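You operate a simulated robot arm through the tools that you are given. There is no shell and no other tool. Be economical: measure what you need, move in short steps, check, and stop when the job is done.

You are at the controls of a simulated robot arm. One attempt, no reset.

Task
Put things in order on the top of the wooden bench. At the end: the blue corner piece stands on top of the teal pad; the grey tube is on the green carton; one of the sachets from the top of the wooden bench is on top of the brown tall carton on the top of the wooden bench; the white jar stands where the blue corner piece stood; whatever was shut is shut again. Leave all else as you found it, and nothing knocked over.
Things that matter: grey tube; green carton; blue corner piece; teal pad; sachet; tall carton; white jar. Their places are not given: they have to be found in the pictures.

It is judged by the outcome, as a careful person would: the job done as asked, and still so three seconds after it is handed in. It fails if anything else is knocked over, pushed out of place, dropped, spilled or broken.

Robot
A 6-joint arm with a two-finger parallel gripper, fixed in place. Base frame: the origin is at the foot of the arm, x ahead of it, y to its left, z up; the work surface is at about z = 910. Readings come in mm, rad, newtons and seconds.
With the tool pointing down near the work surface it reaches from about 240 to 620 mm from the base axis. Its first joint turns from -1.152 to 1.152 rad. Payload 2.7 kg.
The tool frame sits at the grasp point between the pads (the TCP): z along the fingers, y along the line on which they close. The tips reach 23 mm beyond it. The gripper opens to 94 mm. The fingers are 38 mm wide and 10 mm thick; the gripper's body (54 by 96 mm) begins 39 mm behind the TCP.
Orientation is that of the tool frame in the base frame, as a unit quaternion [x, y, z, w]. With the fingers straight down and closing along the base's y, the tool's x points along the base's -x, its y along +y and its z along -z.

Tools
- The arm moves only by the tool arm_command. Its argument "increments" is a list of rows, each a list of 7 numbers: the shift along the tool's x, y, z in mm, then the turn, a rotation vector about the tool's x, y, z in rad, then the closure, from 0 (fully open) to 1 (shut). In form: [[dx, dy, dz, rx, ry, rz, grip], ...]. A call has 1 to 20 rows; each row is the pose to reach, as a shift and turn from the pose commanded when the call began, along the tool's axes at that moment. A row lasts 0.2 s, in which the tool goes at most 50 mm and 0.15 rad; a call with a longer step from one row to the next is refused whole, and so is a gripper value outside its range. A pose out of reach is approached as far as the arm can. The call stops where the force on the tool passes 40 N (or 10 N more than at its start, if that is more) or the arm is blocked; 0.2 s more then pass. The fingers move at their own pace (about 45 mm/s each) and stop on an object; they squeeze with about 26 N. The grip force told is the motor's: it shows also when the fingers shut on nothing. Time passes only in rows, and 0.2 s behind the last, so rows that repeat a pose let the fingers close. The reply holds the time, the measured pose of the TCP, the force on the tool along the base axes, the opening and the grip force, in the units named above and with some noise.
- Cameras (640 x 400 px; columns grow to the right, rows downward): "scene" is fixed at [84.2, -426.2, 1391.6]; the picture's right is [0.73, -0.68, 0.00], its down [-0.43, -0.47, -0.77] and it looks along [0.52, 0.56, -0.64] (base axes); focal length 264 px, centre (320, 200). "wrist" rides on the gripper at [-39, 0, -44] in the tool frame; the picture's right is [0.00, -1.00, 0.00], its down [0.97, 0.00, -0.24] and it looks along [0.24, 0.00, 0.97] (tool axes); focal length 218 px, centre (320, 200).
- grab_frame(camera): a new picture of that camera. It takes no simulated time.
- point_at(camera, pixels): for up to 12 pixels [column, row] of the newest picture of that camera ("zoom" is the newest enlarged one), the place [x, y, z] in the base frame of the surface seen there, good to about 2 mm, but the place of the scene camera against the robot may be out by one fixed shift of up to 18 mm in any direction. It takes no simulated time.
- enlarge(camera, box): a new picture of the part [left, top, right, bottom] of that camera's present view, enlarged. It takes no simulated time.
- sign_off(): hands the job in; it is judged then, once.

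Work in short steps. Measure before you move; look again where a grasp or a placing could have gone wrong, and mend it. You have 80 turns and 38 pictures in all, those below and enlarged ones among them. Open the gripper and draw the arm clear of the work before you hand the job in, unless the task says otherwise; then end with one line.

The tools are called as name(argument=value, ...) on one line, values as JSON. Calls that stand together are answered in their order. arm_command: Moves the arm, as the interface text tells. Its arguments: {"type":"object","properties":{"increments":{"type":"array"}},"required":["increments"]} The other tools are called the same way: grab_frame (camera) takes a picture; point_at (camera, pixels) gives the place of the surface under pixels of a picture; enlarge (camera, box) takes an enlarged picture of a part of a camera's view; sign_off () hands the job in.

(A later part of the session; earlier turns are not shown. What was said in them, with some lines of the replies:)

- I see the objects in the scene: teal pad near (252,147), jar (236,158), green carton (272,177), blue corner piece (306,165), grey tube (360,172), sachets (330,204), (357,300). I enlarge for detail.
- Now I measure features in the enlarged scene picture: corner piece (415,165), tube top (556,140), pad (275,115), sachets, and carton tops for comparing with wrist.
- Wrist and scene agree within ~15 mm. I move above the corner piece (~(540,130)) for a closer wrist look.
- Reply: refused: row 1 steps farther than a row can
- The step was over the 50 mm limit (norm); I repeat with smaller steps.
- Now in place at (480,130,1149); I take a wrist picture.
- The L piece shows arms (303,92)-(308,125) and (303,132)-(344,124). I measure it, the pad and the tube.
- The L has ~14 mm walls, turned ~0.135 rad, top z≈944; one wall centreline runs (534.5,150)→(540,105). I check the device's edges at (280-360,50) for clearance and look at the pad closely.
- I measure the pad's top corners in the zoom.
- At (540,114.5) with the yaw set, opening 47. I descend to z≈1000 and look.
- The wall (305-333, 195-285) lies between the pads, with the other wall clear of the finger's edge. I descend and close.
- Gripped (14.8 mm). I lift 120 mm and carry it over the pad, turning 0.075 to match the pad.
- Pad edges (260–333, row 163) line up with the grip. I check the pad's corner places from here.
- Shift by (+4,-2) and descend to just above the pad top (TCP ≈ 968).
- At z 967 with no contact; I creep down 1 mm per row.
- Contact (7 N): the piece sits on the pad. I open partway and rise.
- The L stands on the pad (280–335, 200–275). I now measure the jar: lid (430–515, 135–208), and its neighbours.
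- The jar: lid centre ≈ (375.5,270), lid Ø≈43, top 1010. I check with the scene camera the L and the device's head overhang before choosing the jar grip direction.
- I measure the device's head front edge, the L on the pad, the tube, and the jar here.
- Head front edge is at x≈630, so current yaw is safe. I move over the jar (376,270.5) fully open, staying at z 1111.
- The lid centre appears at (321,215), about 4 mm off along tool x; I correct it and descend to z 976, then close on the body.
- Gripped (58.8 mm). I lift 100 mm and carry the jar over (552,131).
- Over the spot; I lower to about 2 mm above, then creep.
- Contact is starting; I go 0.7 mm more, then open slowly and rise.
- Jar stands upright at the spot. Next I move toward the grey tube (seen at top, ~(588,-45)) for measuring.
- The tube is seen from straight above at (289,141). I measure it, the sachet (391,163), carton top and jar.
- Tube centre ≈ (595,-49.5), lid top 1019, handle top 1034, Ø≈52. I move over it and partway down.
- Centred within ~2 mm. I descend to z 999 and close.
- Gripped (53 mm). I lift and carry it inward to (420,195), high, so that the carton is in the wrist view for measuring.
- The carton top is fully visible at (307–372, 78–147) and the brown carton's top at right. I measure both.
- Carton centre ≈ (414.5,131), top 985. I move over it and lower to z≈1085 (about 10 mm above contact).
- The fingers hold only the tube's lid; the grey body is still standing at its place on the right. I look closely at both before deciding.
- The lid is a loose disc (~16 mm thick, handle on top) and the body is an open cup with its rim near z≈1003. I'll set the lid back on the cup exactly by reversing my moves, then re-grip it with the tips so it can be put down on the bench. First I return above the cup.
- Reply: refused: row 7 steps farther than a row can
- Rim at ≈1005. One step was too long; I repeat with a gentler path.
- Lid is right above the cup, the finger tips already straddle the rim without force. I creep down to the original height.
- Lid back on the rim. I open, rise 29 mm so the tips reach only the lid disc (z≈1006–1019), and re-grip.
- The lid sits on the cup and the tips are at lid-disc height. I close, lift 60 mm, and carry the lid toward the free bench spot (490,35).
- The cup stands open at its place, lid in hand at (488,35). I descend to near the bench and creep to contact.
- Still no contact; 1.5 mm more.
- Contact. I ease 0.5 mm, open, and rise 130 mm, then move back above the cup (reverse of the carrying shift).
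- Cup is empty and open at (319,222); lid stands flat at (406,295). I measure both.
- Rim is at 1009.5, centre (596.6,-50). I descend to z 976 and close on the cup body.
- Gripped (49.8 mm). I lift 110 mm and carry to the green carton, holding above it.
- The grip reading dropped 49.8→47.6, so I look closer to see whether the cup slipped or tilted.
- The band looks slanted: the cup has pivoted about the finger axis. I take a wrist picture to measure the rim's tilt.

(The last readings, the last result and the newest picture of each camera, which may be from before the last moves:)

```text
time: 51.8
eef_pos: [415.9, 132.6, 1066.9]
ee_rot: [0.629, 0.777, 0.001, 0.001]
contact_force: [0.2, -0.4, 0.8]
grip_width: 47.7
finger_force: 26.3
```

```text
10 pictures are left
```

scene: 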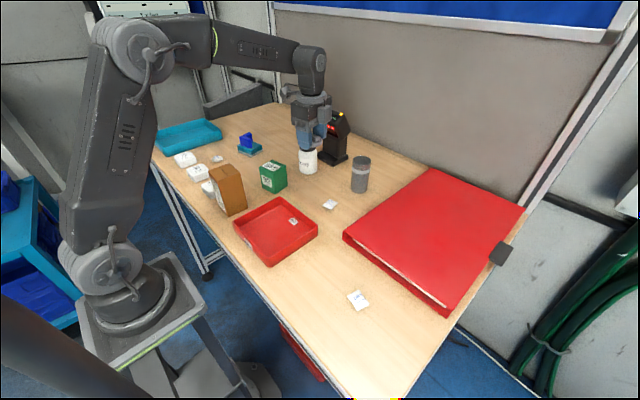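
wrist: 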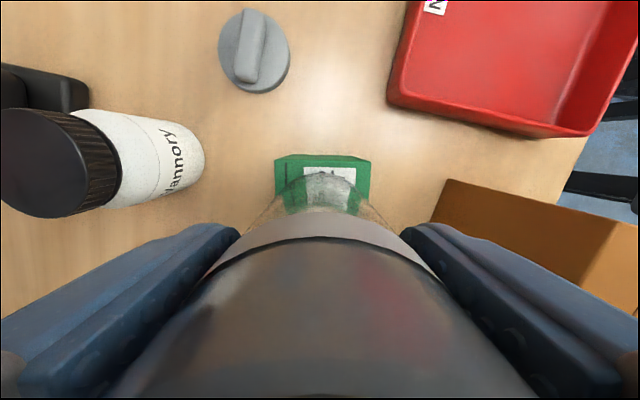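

I measure the wall along the centre column (rows 185–380), which gives the tilt, and the carton's top near corners.

point_at(camera="wrist", pixels=[[325, 185], [322, 200], [320, 220], [320, 235], [320, 260], [320, 290], [320, 320], [320, 350], [320, 385], [278, 160], [369, 163], [366, 200]])

```text
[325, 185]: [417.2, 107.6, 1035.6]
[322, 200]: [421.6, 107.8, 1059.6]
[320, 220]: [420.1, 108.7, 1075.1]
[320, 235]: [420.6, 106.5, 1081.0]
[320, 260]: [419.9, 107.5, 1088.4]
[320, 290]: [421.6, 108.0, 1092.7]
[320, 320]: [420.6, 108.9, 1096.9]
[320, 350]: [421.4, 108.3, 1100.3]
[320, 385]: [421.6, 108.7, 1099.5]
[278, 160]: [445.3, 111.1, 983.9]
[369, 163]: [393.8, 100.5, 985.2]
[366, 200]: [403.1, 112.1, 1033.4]
```

The wall is vertical (y≈108 from z 1036 to 1100) and has not slipped; centre ≈ (415,132.5) over the carton's. I lower toward contact at TCP ≈1050.

arm_command(increments=[[-0.7, 0, 6, 0, 0, 0, 0.85], [-0.7, 0, 11, 0, 0, 0, 0.85], [-0.7, 0, 13, 0, 0, 0, 0.85], [-0.7, 0, 14, 0, 0, 0, 0.85], [-0.7, 0, 14, 0, 0, 0, 0.85]])

```text
time: 53.0
eef_pos: [416.8, 129.6, 1052.0]
ee_rot: [0.629, 0.777, 0.002, 0.001]
contact_force: [-0.1, 0.0, -0.8]
grip_width: 47.5
finger_force: 26.3
```

arm_command(increments=[[0, 0, 0.7, 0, 0, 0, 0.85], [0, 0, 1.4, 0, 0, 0, 0.85], [0, 0, 1.4, 0, 0, 0, 0.85]])

```text
time: 53.8
eef_pos: [416.2, 130.5, 1051.3]
ee_rot: [0.629, 0.777, 0.003, 0.0]
contact_force: [-0.3, -0.4, 6.8]
grip_width: 47.2
finger_force: 25.7
```

Contact (6.8 N). I press 0.5 mm more to level it, then open gently and rise, and look.

arm_command(increments=[[0, 0, 0.5, 0, 0, 0, 0.85], [0, 0, 0.5, 0, 0, 0, 0.45], [0, 0, 0.5, 0, 0, 0, 0.35], [0, 0, 0.5, 0, 0, 0, 0.25], [0, 0, 0.5, 0, 0, 0, 0.25], [0, 0, -40, 0, 0, 0, 0.2], [0, 0, -80, 0, 0, 0, 0.1], [0, 0, -100, 0, 0, 0, 0.1], [0, 0, -100, 0, 0, 0, 0.1]])

grab_frame(camera="wrist")

```text
time: 55.8
eef_pos: [417.4, 130.3, 1151.2]
ee_rot: [0.629, 0.778, 0.001, -0.001]
contact_force: [-0.3, -1.4, -0.7]
grip_width: 84.7
finger_force: 0.0
```

```text
9 pictures are left
```

wrist: 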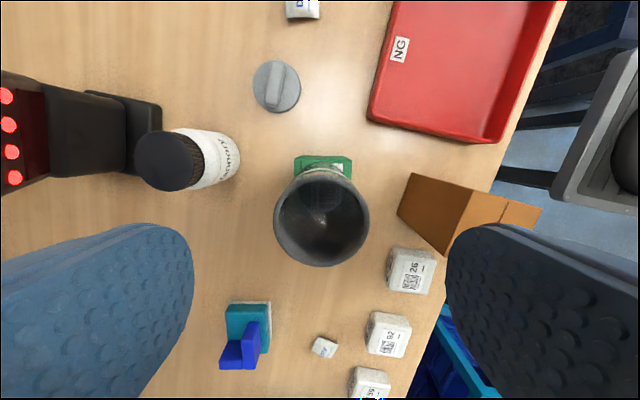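

The cup stands on the carton. I measure its rim (274–369, 170–266), the lid (276,87) and the brown carton's top.

point_at(camera="wrist", pixels=[[276, 220], [367, 220], [321, 173], [321, 264], [256, 88], [299, 90], [279, 62], [275, 111], [276, 84], [298, 160], [349, 160], [505, 210]])

```text
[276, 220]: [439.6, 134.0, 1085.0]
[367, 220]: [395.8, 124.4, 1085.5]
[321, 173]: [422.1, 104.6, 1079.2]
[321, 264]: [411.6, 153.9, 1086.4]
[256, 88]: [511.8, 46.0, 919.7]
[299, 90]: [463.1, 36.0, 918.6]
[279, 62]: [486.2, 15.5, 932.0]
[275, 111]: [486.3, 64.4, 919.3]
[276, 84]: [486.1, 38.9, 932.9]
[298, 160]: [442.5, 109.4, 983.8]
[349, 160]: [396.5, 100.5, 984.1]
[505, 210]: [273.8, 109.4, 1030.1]
```

Cup rim centre ≈ (417,129.5), z 1085. I move above the lid (≈(487.5,39)) and lower to z≈990 for a centred look.

arm_command(increments=[[-35, 17, 0, 0, 0, 0, 0.1], [-70, 34, 0, 0, 0, 0, 0], [-103.6, 49.6, 10, 0, 0, 0, 0], [-103.6, 49.6, 55, 0, 0, 0, 0], [-103.6, 49.6, 100, 0, 0, 0, 0], [-103.6, 49.6, 145, 0, 0, 0, 0], [-103.6, 49.6, 160, 0, 0, 0, 0], [-103.6, 49.6, 160, 0, 0, 0, 0]])

grab_frame(camera="wrist")

```text
time: 57.6
eef_pos: [482.5, 40.8, 986.8]
ee_rot: [0.629, 0.777, 0.001, 0.0]
contact_force: [-0.5, -0.1, -0.4]
grip_width: 94.0
finger_force: 0.1
```

```text
8 pictures are left
```

wrist: 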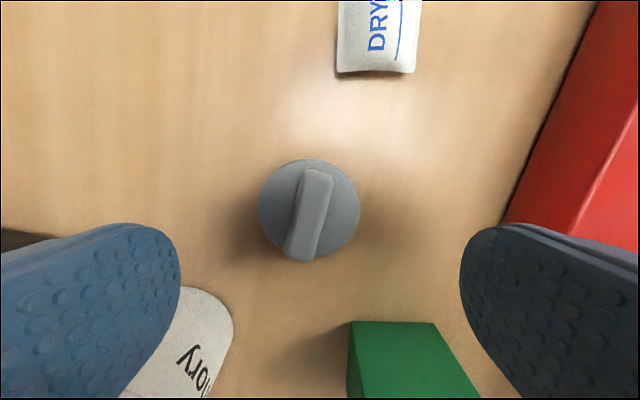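

Lid disc centre is at (309.5,209) vs the expected TCP pixel (320,220): offset tool (-6,+5.7). I correct, descend partially, and re-read.

arm_command(increments=[[-6, 5.7, 20, 0, 0, 0, 0], [-6, 5.7, 40, 0, 0, 0, 0], [-6, 5.7, 48, 0, 0, 0, 0], [-6, 5.7, 48, 0, 0, 0, 0], [-6, 5.7, 48, 0, 0, 0, 0]])

```text
time: 58.8
eef_pos: [492.5, 34.4, 940.4]
ee_rot: [0.63, 0.777, 0.001, -0.001]
contact_force: [-0.7, 0.4, -0.5]
grip_width: 93.8
finger_force: 0.1
```

arm_command(increments=[[0, 0, 4, 0, 0, 0, 0], [0, 0, 7.5, 0, 0, 0, 0], [0, 0, 7.5, 0, 0, 0, 0.3], [0, 0, 7.5, 0, 0, 0, 0.6], [0, 0, 7.5, 0, 0, 0, 0.8], [0, 0, 7.5, 0, 0, 0, 0.8], [0, 0, 7.5, 0, 0, 0, 0.8]])

```text
time: 60.4
eef_pos: [493.8, 34.4, 935.5]
ee_rot: [0.629, 0.777, 0.003, 0.0]
contact_force: [0.2, -0.1, 0.7]
grip_width: 52.5
finger_force: 26.1
```

Lid gripped (52.5). I lift 190 mm and carry it over the cup on the carton.

arm_command(increments=[[0, 0, -20, 0, 0, 0, 0.8], [0, 0, -60, 0, 0, 0, 0.8], [0, 0, -105, 0, 0, 0, 0.8], [0, 0, -150, 0, 0, 0, 0.8], [0, 0, -190, 0, 0, 0, 0.8], [36, -18, -190, 0, 0, 0, 0.8], [72, -37, -190, 0, 0, 0, 0.8], [108.8, -55.3, -190, 0, 0, 0, 0.8], [108.8, -55.3, -190, 0, 0, 0, 0.8], [108.8, -55.3, -190, 0, 0, 0, 0.8], [108.8, -55.3, -190, 0, 0, 0, 0.8]])

enlarge(camera="scene", box=[240, 100, 320, 190])

```text
time: 62.8
eef_pos: [414.5, 130.0, 1126.0]
ee_rot: [0.629, 0.778, 0.001, 0.0]
contact_force: [0.8, -0.4, -0.2]
grip_width: 52.5
finger_force: 26.2
```

```text
4.44 times, centred on (280, 145) of scene
```

zoom: 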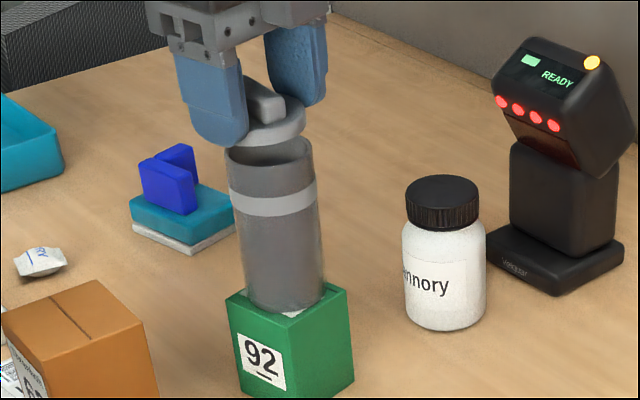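

The lid hangs ~15 mm above the rim. I measure lid edge and rim points in this picture to check concentricity.

point_at(camera="zoom", pixels=[[303, 121], [290, 133], [275, 138], [302, 112], [310, 152], [296, 165], [270, 172], [230, 153], [270, 140], [305, 143], [255, 141], [262, 95]])

```text
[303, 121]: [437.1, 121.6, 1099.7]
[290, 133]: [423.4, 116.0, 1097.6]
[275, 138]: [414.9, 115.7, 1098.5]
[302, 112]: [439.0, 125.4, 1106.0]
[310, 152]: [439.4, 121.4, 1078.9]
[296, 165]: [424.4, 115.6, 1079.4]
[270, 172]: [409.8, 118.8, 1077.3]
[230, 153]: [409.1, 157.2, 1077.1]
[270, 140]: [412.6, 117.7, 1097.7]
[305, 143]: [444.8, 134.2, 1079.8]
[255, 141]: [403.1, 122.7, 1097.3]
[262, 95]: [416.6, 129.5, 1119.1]
```

Circle fits: lid centre is ~ (−2.6,+2.1) off the cup's. I correct by (+2.2,−1.8) and lower toward the rim.

arm_command(increments=[[-2.2, 1.8, 0, 0, 0, 0, 0.8], [-2.2, 1.8, 6, 0, 0, 0, 0.8], [-2.2, 1.8, 11, 0, 0, 0, 0.8], [-2.2, 1.8, 12.5, 0, 0, 0, 0.8], [-2.2, 1.8, 12.5, 0, 0, 0, 0.8]])

```text
time: 64.0
eef_pos: [419.4, 129.0, 1111.6]
ee_rot: [0.629, 0.777, 0.002, 0.0]
contact_force: [0.3, -0.1, -0.4]
grip_width: 52.3
finger_force: 26.2
```

arm_command(increments=[[0, 0, 0.8, 0, 0, 0, 0.8], [0, 0, 1.6, 0, 0, 0, 0.8], [0, 0, 1.6, 0, 0, 0, 0.8]])

```text
time: 64.8
eef_pos: [419.3, 127.7, 1111.6]
ee_rot: [0.63, 0.777, 0.002, 0.0]
contact_force: [0.5, -0.4, 0.8]
grip_width: 52.3
finger_force: 26.6
```

arm_command(increments=[[0, 0, 0.7, 0, 0, 0, 0.8], [0, 0, 1.4, 0, 0, 0, 0.8], [0, 0, 1.4, 0, 0, 0, 0.8]])

enlarge(camera="scene", box=[240, 100, 320, 190])

```text
time: 65.6
eef_pos: [419.5, 127.9, 1110.1]
ee_rot: [0.629, 0.777, 0.002, 0.001]
contact_force: [-1.1, -0.7, 7.3]
grip_width: 52.3
finger_force: 26.1
```

```text
4.44 times, centred on (280, 145) of scene
```

zoom: 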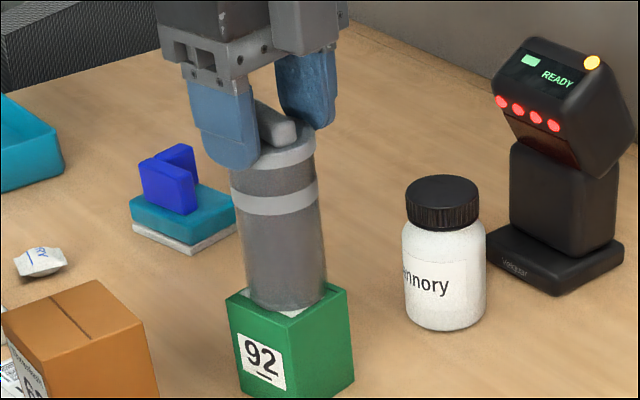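

Lid sits flush on the rim with light contact. I release, rise 50 mm and move over the sachet at (476.5,-48), then lower to z≈1000.

arm_command(increments=[[0, 0, 0, 0, 0, 0, 0.4], [0, 0, 0, 0, 0, 0, 0.3], [0, 0, 0, 0, 0, 0, 0.25], [0, 0, -25, 0, 0, 0, 0.2], [0, 0, -60, 0, 0, 0, 0.2], [-46, 5, -60, 0, 0, 0, 0.2], [-92, 10, -60, 0, 0, 0, 0.3], [-138, 15, -50, 0, 0, 0, 0.35], [-185.3, 20.4, -40, 0, 0, 0, 0.35], [-185.3, 20.4, 5, 0, 0, 0, 0.35], [-185.3, 20.4, 50, 0, 0, 0, 0.35], [-185.3, 20.4, 95, 0, 0, 0, 0.35], [-185.3, 20.4, 110, 0, 0, 0, 0.35], [-185.3, 20.4, 110, 0, 0, 0, 0.35], [-185.3, 20.4, 110, 0, 0, 0, 0.35]])

grab_frame(camera="wrist")

```text
time: 68.8
eef_pos: [480.5, -44.8, 998.5]
ee_rot: [0.63, 0.777, 0.002, 0.001]
contact_force: [0.0, -0.3, -1.0]
grip_width: 61.2
finger_force: 0.1
```

```text
5 pictures are left
```

wrist: 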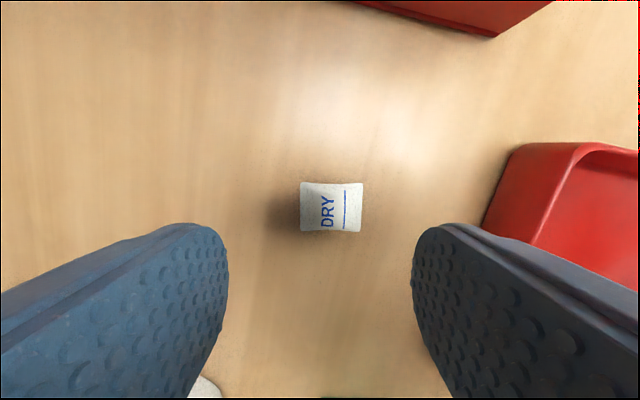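

The sachet (300–363,182–232) is aligned with the jaws; offset tool (-5,-6.7). I shift, descend 65 mm (tips ~2 mm above bench) and close.

arm_command(increments=[[-5, -6.7, 25, 0, 0, 0, 0.35], [-5, -6.7, 50, 0, 0, 0, 0.35], [-5, -6.7, 65, 0, 0, 0, 0.35], [-5, -6.7, 65, 0, 0, 0, 0.35], [-5, -6.7, 65, 0, 0, 0, 0.55], [-5, -6.7, 65, 0, 0, 0, 0.75], [-5, -6.7, 65, 0, 0, 0, 0.9], [-5, -6.7, 65, 0, 0, 0, 0.9], [-5, -6.7, 65, 0, 0, 0, 0.9]])

```text
time: 70.8
eef_pos: [472.3, -56.0, 934.6]
ee_rot: [0.629, 0.777, 0.002, 0.0]
contact_force: [-0.1, -0.1, -0.2]
grip_width: 29.5
finger_force: 26.4
```

Gripped (29.5). I lift 225 mm and carry it high over to the brown carton (275,131), then lower to ~15 mm above its top.

arm_command(increments=[[0, 0, -35, 0, 0, 0, 0.9], [0, 0, -80, 0, 0, 0, 0.9], [0, 0, -125, 0, 0, 0, 0.9], [0, 0, -170, 0, 0, 0, 0.9], [0, 0, -215, 0, 0, 0, 0.9], [37, -26, -220, 0, 0, 0, 0.9], [74, -52, -220, 0, 0, 0, 0.9], [111, -78, -220, 0, 0, 0, 0.9], [148, -104, -220, 0, 0, 0, 0.9], [185, -130, -220, 0, 0, 0, 0.9], [221.4, -156.3, -220, 0, 0, 0, 0.9], [221.4, -156.3, -220, 0, 0, 0, 0.9], [221.4, -156.3, -180, 0, 0, 0, 0.9], [221.4, -156.3, -145, 0, 0, 0, 0.9], [221.4, -156.3, -135, 0, 0, 0, 0.9], [221.4, -156.3, -135, 0, 0, 0, 0.9], [221.4, -156.3, -135, 0, 0, 0, 0.9]])

enlarge(camera="scene", box=[176, 110, 320, 220])

```text
time: 74.4
eef_pos: [270.8, 127.1, 1067.3]
ee_rot: [0.63, 0.777, 0.003, 0.0]
contact_force: [0.0, -0.3, -0.4]
grip_width: 29.4
finger_force: 26.2
```

```text
3.64 times, centred on (248, 165) of scene
```

zoom: 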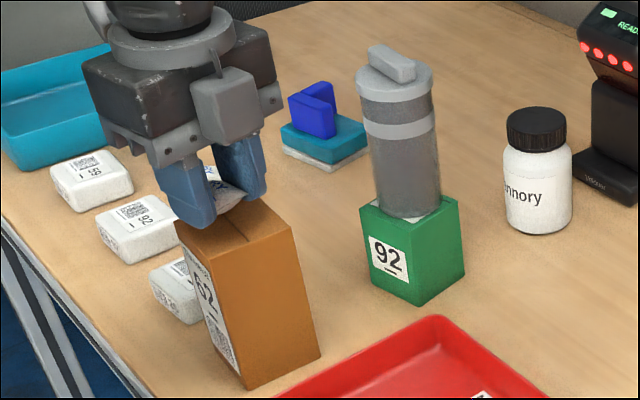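

The lidded tube stands fine and the sachet is above the brown carton. I correct (+3,+3) and lower until contact.

arm_command(increments=[[2.3, 3.5, 6, 0, 0, 0, 0.9], [2.3, 3.5, 12, 0, 0, 0, 0.9], [2.3, 3.5, 13.5, 0, 0, 0, 0.9], [2.3, 3.5, 13.5, 0, 0, 0, 0.9]])

```text
time: 75.4
eef_pos: [275.1, 132.3, 1054.6]
ee_rot: [0.63, 0.777, 0.002, 0.0]
contact_force: [-0.5, 0.8, 0.1]
grip_width: 29.5
finger_force: 26.2
```

arm_command(increments=[[0, 0, 0.8, 0, 0, 0, 0.9], [0, 0, 1.6, 0, 0, 0, 0.9], [0, 0, 1.6, 0, 0, 0, 0.9]])

```text
time: 76.2
eef_pos: [276.0, 131.6, 1054.1]
ee_rot: [0.629, 0.777, 0.002, 0.001]
contact_force: [-1.1, 0.4, 1.0]
grip_width: 29.5
finger_force: 26.0
```

arm_command(increments=[[0, 0, 0.5, 0, 0, 0, 0.9], [0, 0, 1, 0, 0, 0, 0.9], [0, 0, 1, 0, 0, 0, 0.9]])

```text
time: 77.0
eef_pos: [274.5, 132.0, 1053.6]
ee_rot: [0.629, 0.777, 0.002, 0.0]
contact_force: [-0.1, -0.2, 4.4]
grip_width: 29.6
finger_force: 26.2
```

Contact (4.4 N). I open modestly, rise 150 mm, and move clear.

arm_command(increments=[[0, 0, 0, 0, 0, 0, 0.6], [0, 0, 0, 0, 0, 0, 0.5], [0, 0, 0, 0, 0, 0, 0.5], [0, 0, -30, 0, 0, 0, 0.5], [0, 0, -70, 0, 0, 0, 0.3], [0, 0, -110, 0, 0, 0, 0.1], [0, 0, -150, 0, 0, 0, 0], [-40, 0, -160, 0, 0, 0, 0], [-80, 5, -160, 0, 0, 0, 0], [-120, 10, -160, 0, 0, 0, 0], [-120, 10, -160, 0, 0, 0, 0]])

grab_frame(camera="scene")

enlarge(camera="scene", box=[170, 110, 330, 220])

```text
time: 79.4
eef_pos: [307.1, 16.9, 1211.9]
ee_rot: [0.629, 0.777, 0.001, 0.0]
contact_force: [-0.5, 0.3, 0.3]
grip_width: 94.1
finger_force: 0.0
```

```text
3 pictures are left
```

scene: 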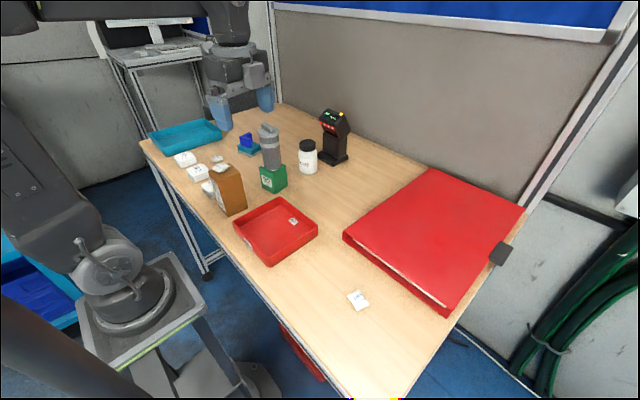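

```text
3.64 times, centred on (250, 165) of scene
```

zoom: 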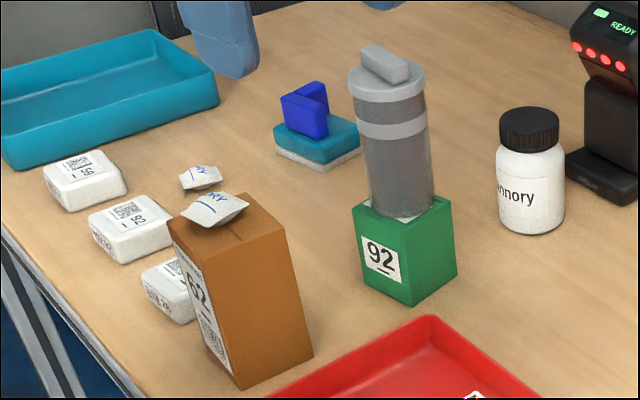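

All is placed; the sachet looks toward one side of the carton top, so I measure it.

point_at(camera="zoom", pixels=[[185, 215], [213, 208], [245, 205], [215, 226], [215, 193], [172, 222], [235, 258], [287, 230], [240, 225]])

grab_frame(camera="wrist")

```text
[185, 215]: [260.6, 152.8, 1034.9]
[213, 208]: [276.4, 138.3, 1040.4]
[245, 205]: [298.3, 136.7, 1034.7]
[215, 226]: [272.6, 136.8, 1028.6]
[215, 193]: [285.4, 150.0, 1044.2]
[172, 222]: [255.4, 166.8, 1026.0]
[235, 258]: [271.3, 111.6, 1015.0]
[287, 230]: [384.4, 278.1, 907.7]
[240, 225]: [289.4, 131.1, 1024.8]
```

```text
1 pictures are left
```

wrist: 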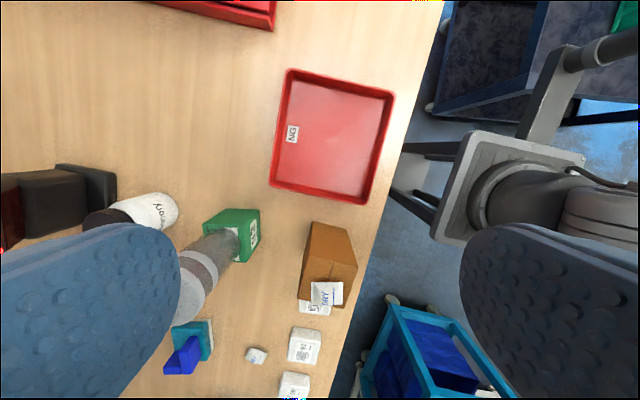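

I measure the sachet and carton top in this wrist view.

point_at(camera="wrist", pixels=[[326, 293], [313, 285], [341, 285], [313, 303], [341, 303], [306, 263], [355, 265], [347, 306], [330, 270], [300, 295], [350, 290]])

```text
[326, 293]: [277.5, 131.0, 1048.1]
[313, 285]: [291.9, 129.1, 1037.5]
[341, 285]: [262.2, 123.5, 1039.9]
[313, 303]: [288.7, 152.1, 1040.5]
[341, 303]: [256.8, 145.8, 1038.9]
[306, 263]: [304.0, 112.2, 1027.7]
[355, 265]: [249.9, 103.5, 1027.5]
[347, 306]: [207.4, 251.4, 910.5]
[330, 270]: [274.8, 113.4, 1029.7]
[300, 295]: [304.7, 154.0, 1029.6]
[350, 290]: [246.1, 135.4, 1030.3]
```

The sachet (x 257–292, y 124–152) lies wholly on the carton top (x 246–304, y 102–159), the rest is in order and the arm is clear with the gripper open. I hand in.

sign_off()

```text
The job is handed in.
```

The job is handed in, with everything placed as asked: the corner piece is on the teal pad, the jar is on the corner piece's old spot, and a sachet is on the brown carton. The grey tube is on the green carton; its lid came off when I first lifted it, so I moved the tube and put the lid back on.
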